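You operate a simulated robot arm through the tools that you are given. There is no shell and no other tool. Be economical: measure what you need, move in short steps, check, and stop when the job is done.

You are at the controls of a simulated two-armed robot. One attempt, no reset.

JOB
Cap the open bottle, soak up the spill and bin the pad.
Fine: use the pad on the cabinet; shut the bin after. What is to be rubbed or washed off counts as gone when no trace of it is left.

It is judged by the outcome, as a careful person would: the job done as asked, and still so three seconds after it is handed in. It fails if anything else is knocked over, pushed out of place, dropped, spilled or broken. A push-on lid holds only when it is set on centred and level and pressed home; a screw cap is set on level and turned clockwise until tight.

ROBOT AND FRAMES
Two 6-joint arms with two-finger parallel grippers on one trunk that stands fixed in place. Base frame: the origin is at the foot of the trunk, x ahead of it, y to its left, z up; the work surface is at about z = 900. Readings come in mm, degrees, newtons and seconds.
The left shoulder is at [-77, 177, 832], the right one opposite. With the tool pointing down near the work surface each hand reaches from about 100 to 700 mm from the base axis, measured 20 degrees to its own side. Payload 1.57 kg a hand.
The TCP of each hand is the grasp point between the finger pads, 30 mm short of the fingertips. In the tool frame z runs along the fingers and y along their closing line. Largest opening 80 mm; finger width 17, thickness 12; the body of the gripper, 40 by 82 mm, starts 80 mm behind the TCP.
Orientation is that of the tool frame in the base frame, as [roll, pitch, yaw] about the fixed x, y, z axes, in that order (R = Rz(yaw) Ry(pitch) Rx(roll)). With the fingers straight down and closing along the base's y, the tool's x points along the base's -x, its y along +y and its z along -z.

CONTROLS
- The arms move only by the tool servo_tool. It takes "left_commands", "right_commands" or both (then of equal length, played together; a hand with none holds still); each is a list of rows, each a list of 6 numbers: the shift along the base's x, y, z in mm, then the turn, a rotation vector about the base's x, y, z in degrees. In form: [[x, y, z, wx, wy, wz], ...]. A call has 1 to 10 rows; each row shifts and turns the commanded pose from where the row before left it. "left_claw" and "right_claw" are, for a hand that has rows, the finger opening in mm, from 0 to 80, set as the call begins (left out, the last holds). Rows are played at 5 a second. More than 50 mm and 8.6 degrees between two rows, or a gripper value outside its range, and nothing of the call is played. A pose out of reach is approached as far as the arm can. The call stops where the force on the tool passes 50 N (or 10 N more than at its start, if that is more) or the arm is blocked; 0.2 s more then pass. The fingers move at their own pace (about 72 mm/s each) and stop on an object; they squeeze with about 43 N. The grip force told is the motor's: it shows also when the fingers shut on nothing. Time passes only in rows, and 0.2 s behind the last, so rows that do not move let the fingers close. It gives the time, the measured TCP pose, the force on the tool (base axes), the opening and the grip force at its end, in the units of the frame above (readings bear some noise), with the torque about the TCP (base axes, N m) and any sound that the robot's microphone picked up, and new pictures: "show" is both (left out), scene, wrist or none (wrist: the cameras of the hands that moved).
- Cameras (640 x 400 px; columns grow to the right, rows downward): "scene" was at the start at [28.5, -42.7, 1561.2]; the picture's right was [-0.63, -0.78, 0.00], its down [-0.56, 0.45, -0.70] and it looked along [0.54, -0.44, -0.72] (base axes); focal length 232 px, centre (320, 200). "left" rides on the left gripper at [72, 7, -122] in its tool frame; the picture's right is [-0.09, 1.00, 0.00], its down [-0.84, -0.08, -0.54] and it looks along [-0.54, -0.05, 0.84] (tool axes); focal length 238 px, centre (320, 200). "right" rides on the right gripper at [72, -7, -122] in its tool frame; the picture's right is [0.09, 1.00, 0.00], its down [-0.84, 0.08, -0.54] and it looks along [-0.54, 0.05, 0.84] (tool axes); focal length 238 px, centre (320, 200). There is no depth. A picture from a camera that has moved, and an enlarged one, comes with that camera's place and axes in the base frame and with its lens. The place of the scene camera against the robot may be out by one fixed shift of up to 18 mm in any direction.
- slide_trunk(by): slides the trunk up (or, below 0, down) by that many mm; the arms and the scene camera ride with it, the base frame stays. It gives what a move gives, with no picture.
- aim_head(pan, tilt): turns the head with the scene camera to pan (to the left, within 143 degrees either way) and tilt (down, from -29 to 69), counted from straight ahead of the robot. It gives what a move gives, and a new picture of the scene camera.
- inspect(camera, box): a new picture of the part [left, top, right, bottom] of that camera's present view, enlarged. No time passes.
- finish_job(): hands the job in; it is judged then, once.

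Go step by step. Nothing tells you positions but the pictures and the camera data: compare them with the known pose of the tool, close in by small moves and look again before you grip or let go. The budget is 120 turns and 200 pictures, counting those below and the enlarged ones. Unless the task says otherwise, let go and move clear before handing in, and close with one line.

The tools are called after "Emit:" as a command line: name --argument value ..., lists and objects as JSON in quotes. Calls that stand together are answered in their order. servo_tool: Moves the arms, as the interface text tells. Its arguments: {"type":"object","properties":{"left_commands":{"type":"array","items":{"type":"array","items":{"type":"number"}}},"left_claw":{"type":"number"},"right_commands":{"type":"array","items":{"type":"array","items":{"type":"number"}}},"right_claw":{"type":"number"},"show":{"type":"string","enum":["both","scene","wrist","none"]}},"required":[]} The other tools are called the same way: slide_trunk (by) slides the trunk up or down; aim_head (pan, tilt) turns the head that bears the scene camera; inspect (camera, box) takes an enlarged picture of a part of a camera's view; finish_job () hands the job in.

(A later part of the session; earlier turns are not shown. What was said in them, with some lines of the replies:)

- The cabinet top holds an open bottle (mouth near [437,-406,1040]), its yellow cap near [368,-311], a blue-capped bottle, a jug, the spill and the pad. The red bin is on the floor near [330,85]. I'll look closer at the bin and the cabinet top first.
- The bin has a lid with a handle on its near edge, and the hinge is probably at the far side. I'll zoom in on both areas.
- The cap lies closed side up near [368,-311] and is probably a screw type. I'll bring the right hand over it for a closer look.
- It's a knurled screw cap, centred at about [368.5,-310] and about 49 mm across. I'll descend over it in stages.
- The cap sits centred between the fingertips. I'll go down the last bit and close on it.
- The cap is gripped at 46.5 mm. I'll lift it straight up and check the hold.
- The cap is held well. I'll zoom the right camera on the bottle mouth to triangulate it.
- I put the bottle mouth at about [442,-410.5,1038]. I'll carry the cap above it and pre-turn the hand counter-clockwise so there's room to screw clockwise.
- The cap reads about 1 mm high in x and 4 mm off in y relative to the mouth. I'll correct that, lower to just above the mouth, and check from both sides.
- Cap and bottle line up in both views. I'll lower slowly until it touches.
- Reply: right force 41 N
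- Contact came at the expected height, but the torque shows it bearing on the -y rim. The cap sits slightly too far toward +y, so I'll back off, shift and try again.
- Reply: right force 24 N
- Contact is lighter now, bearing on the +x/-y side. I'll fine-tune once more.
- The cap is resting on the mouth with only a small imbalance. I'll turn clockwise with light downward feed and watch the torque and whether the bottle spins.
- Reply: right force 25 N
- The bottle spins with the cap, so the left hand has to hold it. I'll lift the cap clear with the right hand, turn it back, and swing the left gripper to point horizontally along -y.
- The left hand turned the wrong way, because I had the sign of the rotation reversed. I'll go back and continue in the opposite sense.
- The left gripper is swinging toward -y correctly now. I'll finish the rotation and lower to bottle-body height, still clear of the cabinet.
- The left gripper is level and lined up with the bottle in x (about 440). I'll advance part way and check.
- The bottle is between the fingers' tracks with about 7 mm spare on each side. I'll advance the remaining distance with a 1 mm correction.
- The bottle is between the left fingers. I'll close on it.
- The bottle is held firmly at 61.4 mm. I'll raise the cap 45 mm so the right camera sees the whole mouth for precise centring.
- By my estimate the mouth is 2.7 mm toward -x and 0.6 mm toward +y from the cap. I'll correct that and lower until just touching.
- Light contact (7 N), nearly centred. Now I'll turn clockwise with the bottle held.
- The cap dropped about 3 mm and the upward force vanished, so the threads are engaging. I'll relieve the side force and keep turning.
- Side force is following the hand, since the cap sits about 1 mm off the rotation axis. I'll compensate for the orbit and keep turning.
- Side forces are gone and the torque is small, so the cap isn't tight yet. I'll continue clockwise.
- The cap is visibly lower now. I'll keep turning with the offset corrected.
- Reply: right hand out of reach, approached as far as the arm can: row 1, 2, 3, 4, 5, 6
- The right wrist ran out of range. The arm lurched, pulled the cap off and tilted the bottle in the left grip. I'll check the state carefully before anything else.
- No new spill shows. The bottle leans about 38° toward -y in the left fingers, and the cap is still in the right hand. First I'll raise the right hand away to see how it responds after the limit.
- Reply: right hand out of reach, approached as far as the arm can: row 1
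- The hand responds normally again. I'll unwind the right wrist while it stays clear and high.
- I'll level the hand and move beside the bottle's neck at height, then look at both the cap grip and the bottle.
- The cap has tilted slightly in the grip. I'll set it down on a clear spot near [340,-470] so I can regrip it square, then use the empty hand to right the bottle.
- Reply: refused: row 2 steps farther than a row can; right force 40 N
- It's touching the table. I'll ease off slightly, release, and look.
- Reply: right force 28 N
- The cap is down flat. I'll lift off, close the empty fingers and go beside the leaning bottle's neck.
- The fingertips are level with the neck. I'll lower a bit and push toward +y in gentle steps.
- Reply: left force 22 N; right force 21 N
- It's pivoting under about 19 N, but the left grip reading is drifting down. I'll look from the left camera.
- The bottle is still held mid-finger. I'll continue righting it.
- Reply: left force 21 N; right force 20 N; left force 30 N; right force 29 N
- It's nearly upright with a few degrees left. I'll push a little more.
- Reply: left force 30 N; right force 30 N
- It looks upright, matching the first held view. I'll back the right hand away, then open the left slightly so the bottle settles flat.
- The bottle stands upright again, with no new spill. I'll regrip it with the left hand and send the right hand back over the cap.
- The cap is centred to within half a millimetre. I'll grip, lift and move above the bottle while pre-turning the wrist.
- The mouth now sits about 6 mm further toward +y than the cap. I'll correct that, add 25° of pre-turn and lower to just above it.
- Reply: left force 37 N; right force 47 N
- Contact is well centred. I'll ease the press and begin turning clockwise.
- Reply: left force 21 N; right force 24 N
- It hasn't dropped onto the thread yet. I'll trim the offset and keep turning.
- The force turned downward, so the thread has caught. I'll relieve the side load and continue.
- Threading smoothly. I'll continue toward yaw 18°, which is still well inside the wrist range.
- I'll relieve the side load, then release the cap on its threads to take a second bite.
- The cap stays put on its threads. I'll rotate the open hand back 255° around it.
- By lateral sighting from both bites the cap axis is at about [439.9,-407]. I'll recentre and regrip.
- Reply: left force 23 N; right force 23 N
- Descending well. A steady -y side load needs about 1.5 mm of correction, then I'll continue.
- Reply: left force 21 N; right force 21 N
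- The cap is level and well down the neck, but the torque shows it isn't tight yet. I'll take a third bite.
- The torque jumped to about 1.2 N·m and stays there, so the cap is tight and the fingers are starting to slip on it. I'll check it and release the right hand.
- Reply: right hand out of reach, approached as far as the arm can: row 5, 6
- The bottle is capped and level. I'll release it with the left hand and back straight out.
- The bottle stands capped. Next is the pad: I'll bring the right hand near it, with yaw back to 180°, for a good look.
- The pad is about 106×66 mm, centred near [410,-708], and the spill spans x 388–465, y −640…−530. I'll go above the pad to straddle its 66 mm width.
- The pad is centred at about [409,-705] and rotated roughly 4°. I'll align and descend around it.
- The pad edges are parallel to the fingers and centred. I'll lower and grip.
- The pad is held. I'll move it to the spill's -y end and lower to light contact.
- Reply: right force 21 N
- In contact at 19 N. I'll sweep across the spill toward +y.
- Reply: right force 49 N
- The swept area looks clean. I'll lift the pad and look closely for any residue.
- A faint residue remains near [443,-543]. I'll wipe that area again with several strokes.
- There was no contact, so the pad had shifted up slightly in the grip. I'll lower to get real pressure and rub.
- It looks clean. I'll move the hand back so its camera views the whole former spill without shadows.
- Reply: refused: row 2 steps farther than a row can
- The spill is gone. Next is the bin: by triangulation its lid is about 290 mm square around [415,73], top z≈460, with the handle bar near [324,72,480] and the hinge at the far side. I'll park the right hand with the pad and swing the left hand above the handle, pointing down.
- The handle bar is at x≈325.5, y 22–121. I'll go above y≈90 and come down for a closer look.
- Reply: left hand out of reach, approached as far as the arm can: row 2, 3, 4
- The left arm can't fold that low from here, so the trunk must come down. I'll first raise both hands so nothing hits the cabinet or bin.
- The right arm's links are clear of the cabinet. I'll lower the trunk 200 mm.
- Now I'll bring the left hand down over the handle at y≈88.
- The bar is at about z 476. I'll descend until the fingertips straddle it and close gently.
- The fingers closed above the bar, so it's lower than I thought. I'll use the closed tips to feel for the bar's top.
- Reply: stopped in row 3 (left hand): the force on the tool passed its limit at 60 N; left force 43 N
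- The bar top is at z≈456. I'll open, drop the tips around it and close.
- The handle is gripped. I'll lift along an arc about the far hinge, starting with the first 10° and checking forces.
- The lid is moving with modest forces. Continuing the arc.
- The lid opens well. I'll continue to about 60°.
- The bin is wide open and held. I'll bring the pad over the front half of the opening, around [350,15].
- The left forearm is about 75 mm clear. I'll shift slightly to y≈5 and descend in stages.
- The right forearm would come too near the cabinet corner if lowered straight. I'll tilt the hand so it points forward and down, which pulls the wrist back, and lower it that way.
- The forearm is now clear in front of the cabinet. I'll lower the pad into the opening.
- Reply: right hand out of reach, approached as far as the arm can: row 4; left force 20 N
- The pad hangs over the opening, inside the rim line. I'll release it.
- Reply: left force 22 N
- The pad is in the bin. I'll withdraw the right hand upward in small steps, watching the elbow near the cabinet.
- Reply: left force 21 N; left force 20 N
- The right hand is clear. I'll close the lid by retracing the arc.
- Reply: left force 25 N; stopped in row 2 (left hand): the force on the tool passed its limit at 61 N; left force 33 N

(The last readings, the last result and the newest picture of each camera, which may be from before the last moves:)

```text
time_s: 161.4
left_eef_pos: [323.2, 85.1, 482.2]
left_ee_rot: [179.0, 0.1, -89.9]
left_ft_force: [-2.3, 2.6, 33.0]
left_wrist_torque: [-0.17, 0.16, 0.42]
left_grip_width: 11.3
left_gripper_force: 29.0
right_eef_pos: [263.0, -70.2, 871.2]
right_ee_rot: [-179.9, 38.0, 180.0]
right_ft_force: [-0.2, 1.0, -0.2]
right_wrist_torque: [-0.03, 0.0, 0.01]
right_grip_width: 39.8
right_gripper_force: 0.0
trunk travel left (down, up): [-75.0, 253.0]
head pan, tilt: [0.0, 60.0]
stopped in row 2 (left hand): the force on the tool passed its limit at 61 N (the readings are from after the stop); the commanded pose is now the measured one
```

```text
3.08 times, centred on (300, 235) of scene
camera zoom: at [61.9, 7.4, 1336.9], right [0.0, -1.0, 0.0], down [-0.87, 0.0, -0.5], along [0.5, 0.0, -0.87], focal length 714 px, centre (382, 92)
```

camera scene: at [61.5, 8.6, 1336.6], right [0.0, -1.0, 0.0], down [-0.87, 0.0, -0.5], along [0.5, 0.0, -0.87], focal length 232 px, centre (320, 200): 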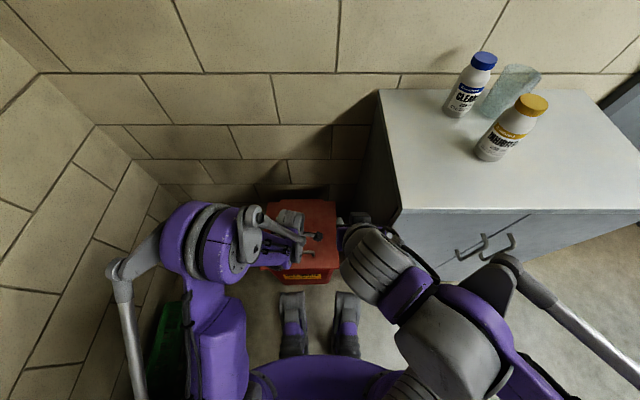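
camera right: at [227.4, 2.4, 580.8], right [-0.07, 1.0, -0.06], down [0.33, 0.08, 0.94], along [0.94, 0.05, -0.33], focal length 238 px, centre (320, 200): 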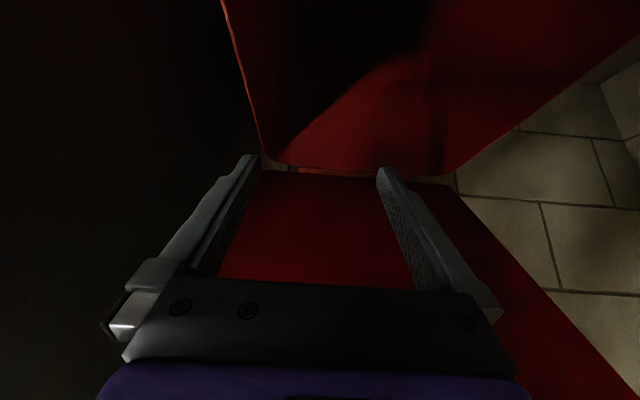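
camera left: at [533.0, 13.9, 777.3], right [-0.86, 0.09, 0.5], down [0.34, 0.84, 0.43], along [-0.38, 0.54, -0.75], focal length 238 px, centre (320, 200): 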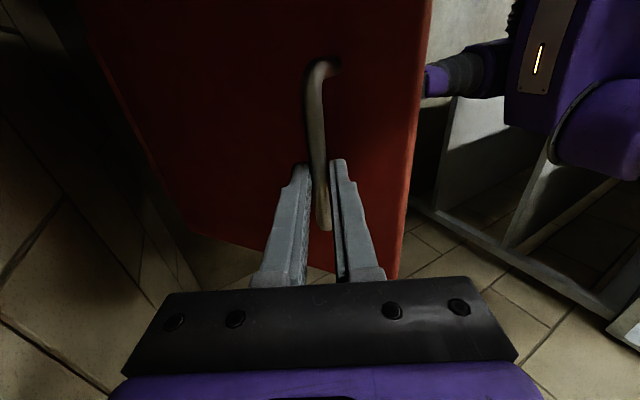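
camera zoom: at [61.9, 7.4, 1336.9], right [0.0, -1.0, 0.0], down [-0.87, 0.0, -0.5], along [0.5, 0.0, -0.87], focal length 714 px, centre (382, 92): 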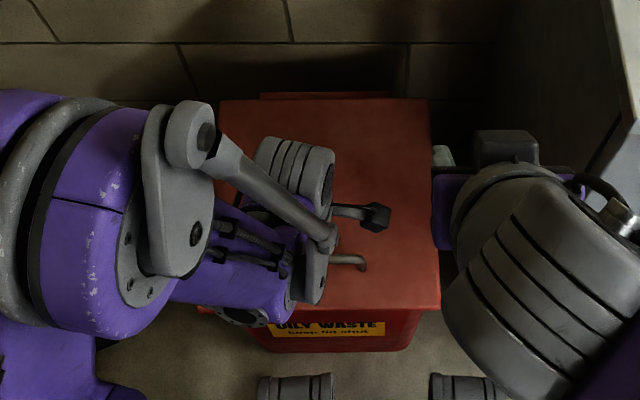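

The lid has met its seat; the bar slid a little in the fingers. I'll release, lift off, and check that it's shut.

Emit:
servo_tool --left_commands '[[0, 0, 0, 0, 0, 0], [0, 0, 0, 0, 0, 0], [0, 0, 0, 0, 0, 0], [0, 0, 30, 0, 0, 0], [0, 0, 45, 0, 0, 0], [0, 0, 45, 0, 0, 0]]' --left_claw 44 --show "both"

Emit:
inspect --camera "scene" --box '[230, 170, 370, 300]'

```text
time_s: 162.8
left_eef_pos: [325.0, 86.9, 600.4]
left_ee_rot: [179.1, 0.1, -90.0]
left_ft_force: [0.4, -1.0, -0.6]
left_wrist_torque: [-0.03, -0.02, 0.0]
left_grip_width: 44.0
left_gripper_force: 0.0
right_eef_pos: [263.5, -69.4, 871.1]
right_ee_rot: [-180.0, 38.0, 180.0]
right_ft_force: [0.1, -0.2, -1.6]
right_wrist_torque: [0.0, -0.02, 0.0]
right_grip_width: 40.4
right_gripper_force: 0.0
trunk travel left (down, up): [-75.0, 253.0]
head pan, tilt: [0.0, 60.0]
camera scene: at [62.1, 7.7, 1336.6], right [0.0, -1.0, 0.0], down [-0.87, 0.0, -0.5], along [0.5, 0.0, -0.87], focal length 232 px, centre (320, 200)
camera left: at [319.6, 14.7, 722.5], right [-1.0, 0.09, 0.02], down [0.09, 0.84, 0.54], along [0.04, 0.54, -0.84], focal length 238 px, centre (320, 200)
```

scene: 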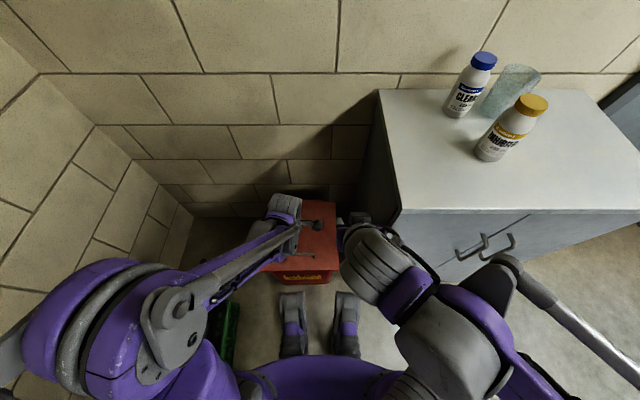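
left: 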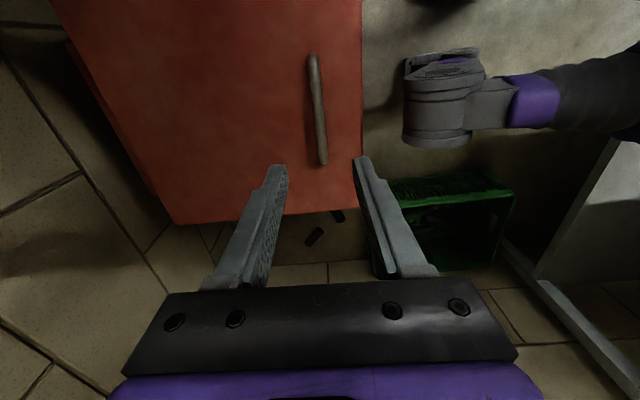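

```text
3.08 times, centred on (300, 235) of scene
camera zoom: at [62.1, 7.7, 1336.6], right [0.0, -1.0, 0.0], down [-0.87, 0.0, -0.5], along [0.5, 0.0, -0.87], focal length 714 px, centre (382, 92)
```

zoom: 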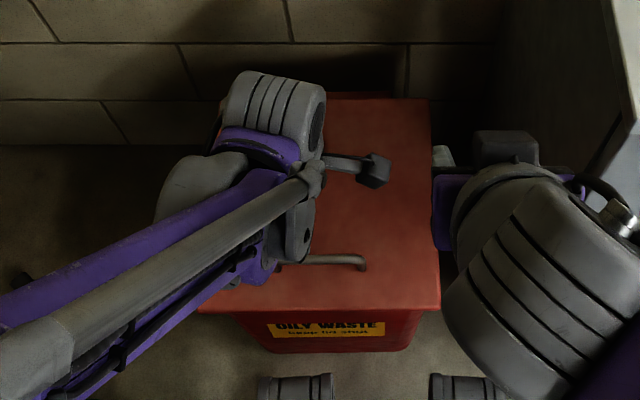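

The lid looks shut. I'll confirm by pressing lightly on the bar with closed fingertips; it should meet at TCP z≈486 as before.

Emit:
servo_tool --left_commands '[[0, 0, -40, 0, 0, 0], [0, 0, -40, 0, 0, 0], [0, 0, -20, 0, 0, 0], [0, 0, -6, 0, 0, 0], [0, 0, -4, 0, 0, 0], [0, 0, -4, 0, 0, 0], [0, 0, -3, 0, 0, 0]]' --left_claw 0 --show "none"

Emit:
servo_tool --left_commands '[[0, 0, 20, 0, 0, 0], [0, 0, 45, 0, 0, 0], [0, 0, 45, 0, 0, 0], [0, 0, 45, 0, 0, 0], [0, 20, 45, 0, 0, 0], [-5, 25, 40, 0, 0, 0]]' --show "scene"

Emit:
inspect --camera "scene" --box '[230, 170, 370, 300]'

Emit:
inspect --camera "scene" --box '[380, 40, 640, 220]'

```text
time_s: 164.5
left_eef_pos: [325.2, 83.3, 486.0]
left_ee_rot: [179.3, 0.1, -89.9]
left_ft_force: [2.7, 1.8, 43.8]
left_wrist_torque: [-0.28, 0.01, -0.04]
left_grip_width: 0.1
left_gripper_force: 21.8
right_eef_pos: [262.9, -69.1, 871.4]
right_ee_rot: [-180.0, 38.1, -180.0]
right_ft_force: [0.2, -0.3, 0.0]
right_wrist_torque: [0.02, 0.01, 0.0]
right_grip_width: 40.1
right_gripper_force: 0.2
trunk travel left (down, up): [-75.0, 253.0]
head pan, tilt: [0.0, 60.0]
stopped in row 7 (left hand): the force on the tool passed its limit at 56 N (the readings are from after the stop); the commanded pose is now the measured one
```

```text
time_s: 165.9
left_eef_pos: [319.9, 131.4, 726.7]
left_ee_rot: [179.2, 0.1, -90.0]
left_ft_force: [-0.6, 0.1, 0.2]
left_wrist_torque: [0.02, 0.01, 0.0]
left_grip_width: 0.0
left_gripper_force: 21.4
right_eef_pos: [264.4, -70.9, 870.4]
right_ee_rot: [-179.9, 37.9, 179.9]
right_ft_force: [-0.3, 0.8, 0.7]
right_wrist_torque: [0.0, -0.03, 0.01]
right_grip_width: 39.9
right_gripper_force: 0.0
trunk travel left (down, up): [-75.0, 253.0]
head pan, tilt: [0.0, 60.0]
camera scene: at [62.2, 7.8, 1336.5], right [0.0, -1.0, 0.0], down [-0.87, 0.0, -0.5], along [0.5, 0.0, -0.87], focal length 232 px, centre (320, 200)
```

scene: 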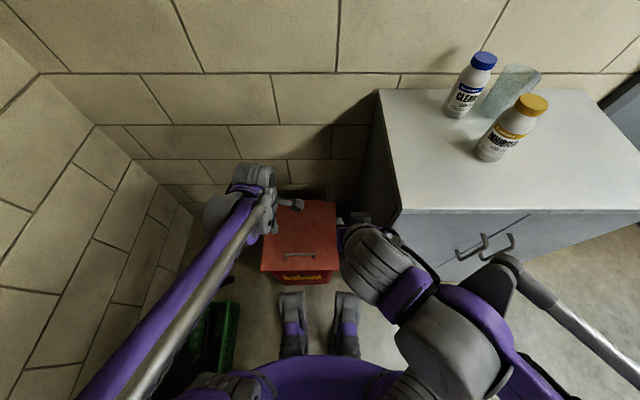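

```text
3.08 times, centred on (300, 235) of scene
camera zoom: at [62.2, 7.8, 1336.5], right [0.0, -1.0, 0.0], down [-0.87, 0.0, -0.5], along [0.5, 0.0, -0.87], focal length 714 px, centre (382, 92)
```

zoom: 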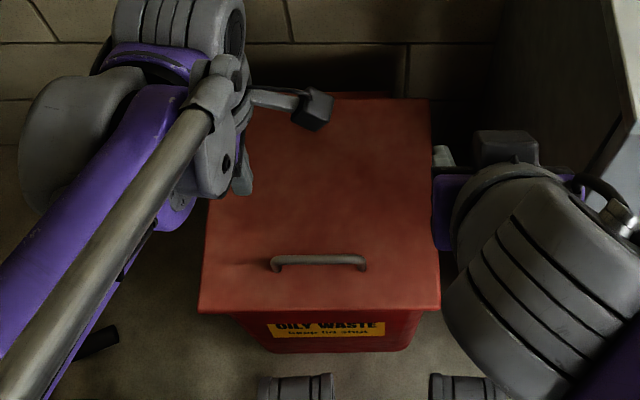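

```text
2.22 times, centred on (510, 130) of scene
camera zoom: at [62.2, 7.8, 1336.5], right [0.0, -1.0, 0.0], down [-0.87, 0.0, -0.5], along [0.5, 0.0, -0.87], focal length 516 px, centre (-102, 356)
```

zoom: 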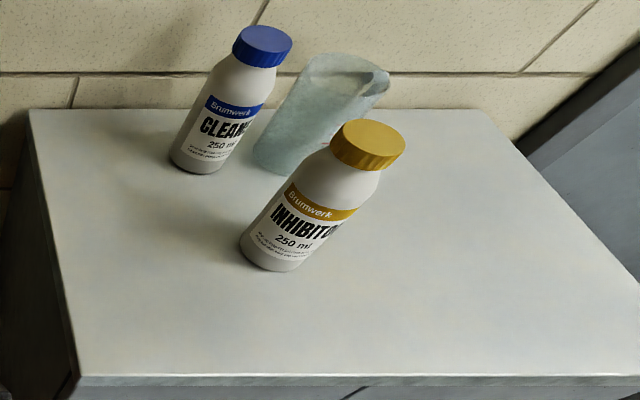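

The lid is confirmed shut and both hands are clear. One last close look at the spot where the spill was.

Emit:
inspect --camera "scene" --box '[520, 100, 640, 210]'

Emit:
aim_head --pan -50 --tilt 45

Emit:
inspect --camera "scene" --box '[220, 120, 420, 280]'

```text
3.64 times, centred on (580, 155) of scene
camera zoom: at [62.2, 7.8, 1336.5], right [0.0, -1.0, 0.0], down [-0.87, 0.0, -0.5], along [0.5, 0.0, -0.87], focal length 844 px, centre (-626, 364)
```

zoom: 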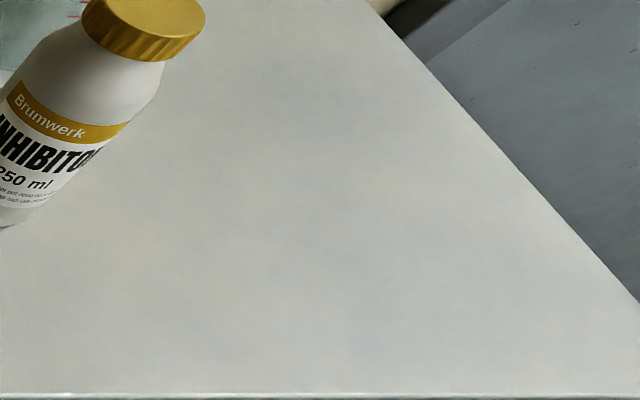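

```text
time_s: 167.1
left_eef_pos: [320.6, 132.3, 724.1]
left_ee_rot: [179.3, 0.0, -90.0]
left_ft_force: [1.1, 0.2, 0.4]
left_wrist_torque: [0.0, 0.0, -0.01]
left_grip_width: 0.0
left_gripper_force: 21.1
right_eef_pos: [264.0, -69.1, 871.1]
right_ee_rot: [-179.9, 38.0, -180.0]
right_ft_force: [-0.2, -0.5, 0.6]
right_wrist_torque: [0.0, 0.0, 0.01]
right_grip_width: 40.1
right_gripper_force: 0.0
trunk travel left (down, up): [-75.0, 253.0]
head pan, tilt: [-50.0, 45.0]
camera scene: at [48.3, -54.5, 1356.0], right [-0.77, -0.64, 0.0], down [-0.46, 0.54, -0.71], along [0.46, -0.54, -0.71], focal length 232 px, centre (320, 200)
```

scene: 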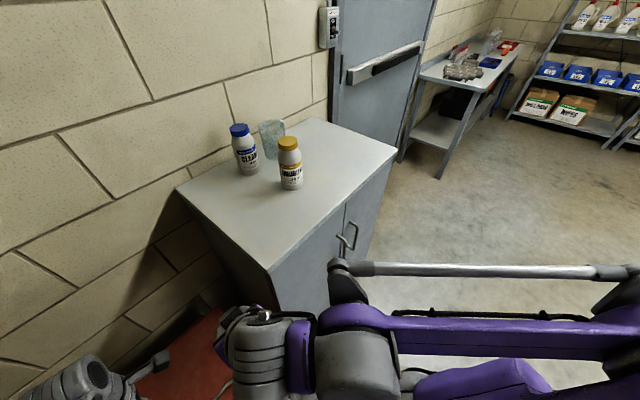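

```text
2.50 times, centred on (320, 200) of scene
camera zoom: at [48.3, -54.5, 1356.0], right [-0.77, -0.64, 0.0], down [-0.46, 0.54, -0.71], along [0.46, -0.54, -0.71], focal length 580 px, centre (320, 200)
```

zoom: 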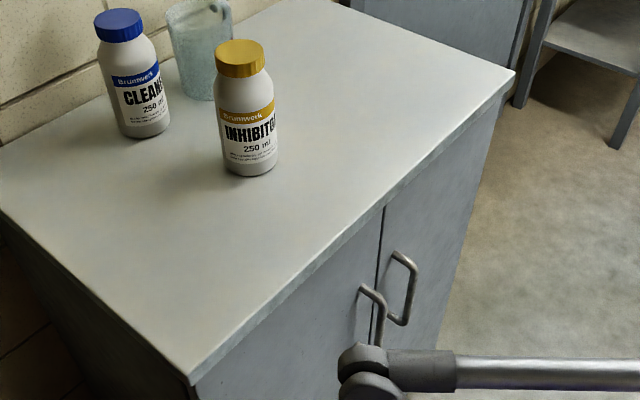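

The bottle is capped and upright, the cabinet top is clean, the pad is in the bin with its lid shut, and both hands are clear. I'm handing in.

Emit:
finish_job

```text
The job is handed in.
```

The open bottle is capped tight and upright, the spill is gone from the cabinet top, and the pad is in the bin with its lid shut. On the first try at the cap I overran the right wrist's range. That pulled the cap off and tipped the bottle about 38° in the left gripper, but nothing new spilled. After I righted and recapped it, the bottle stands a few millimetres from where it started, with its label turned.
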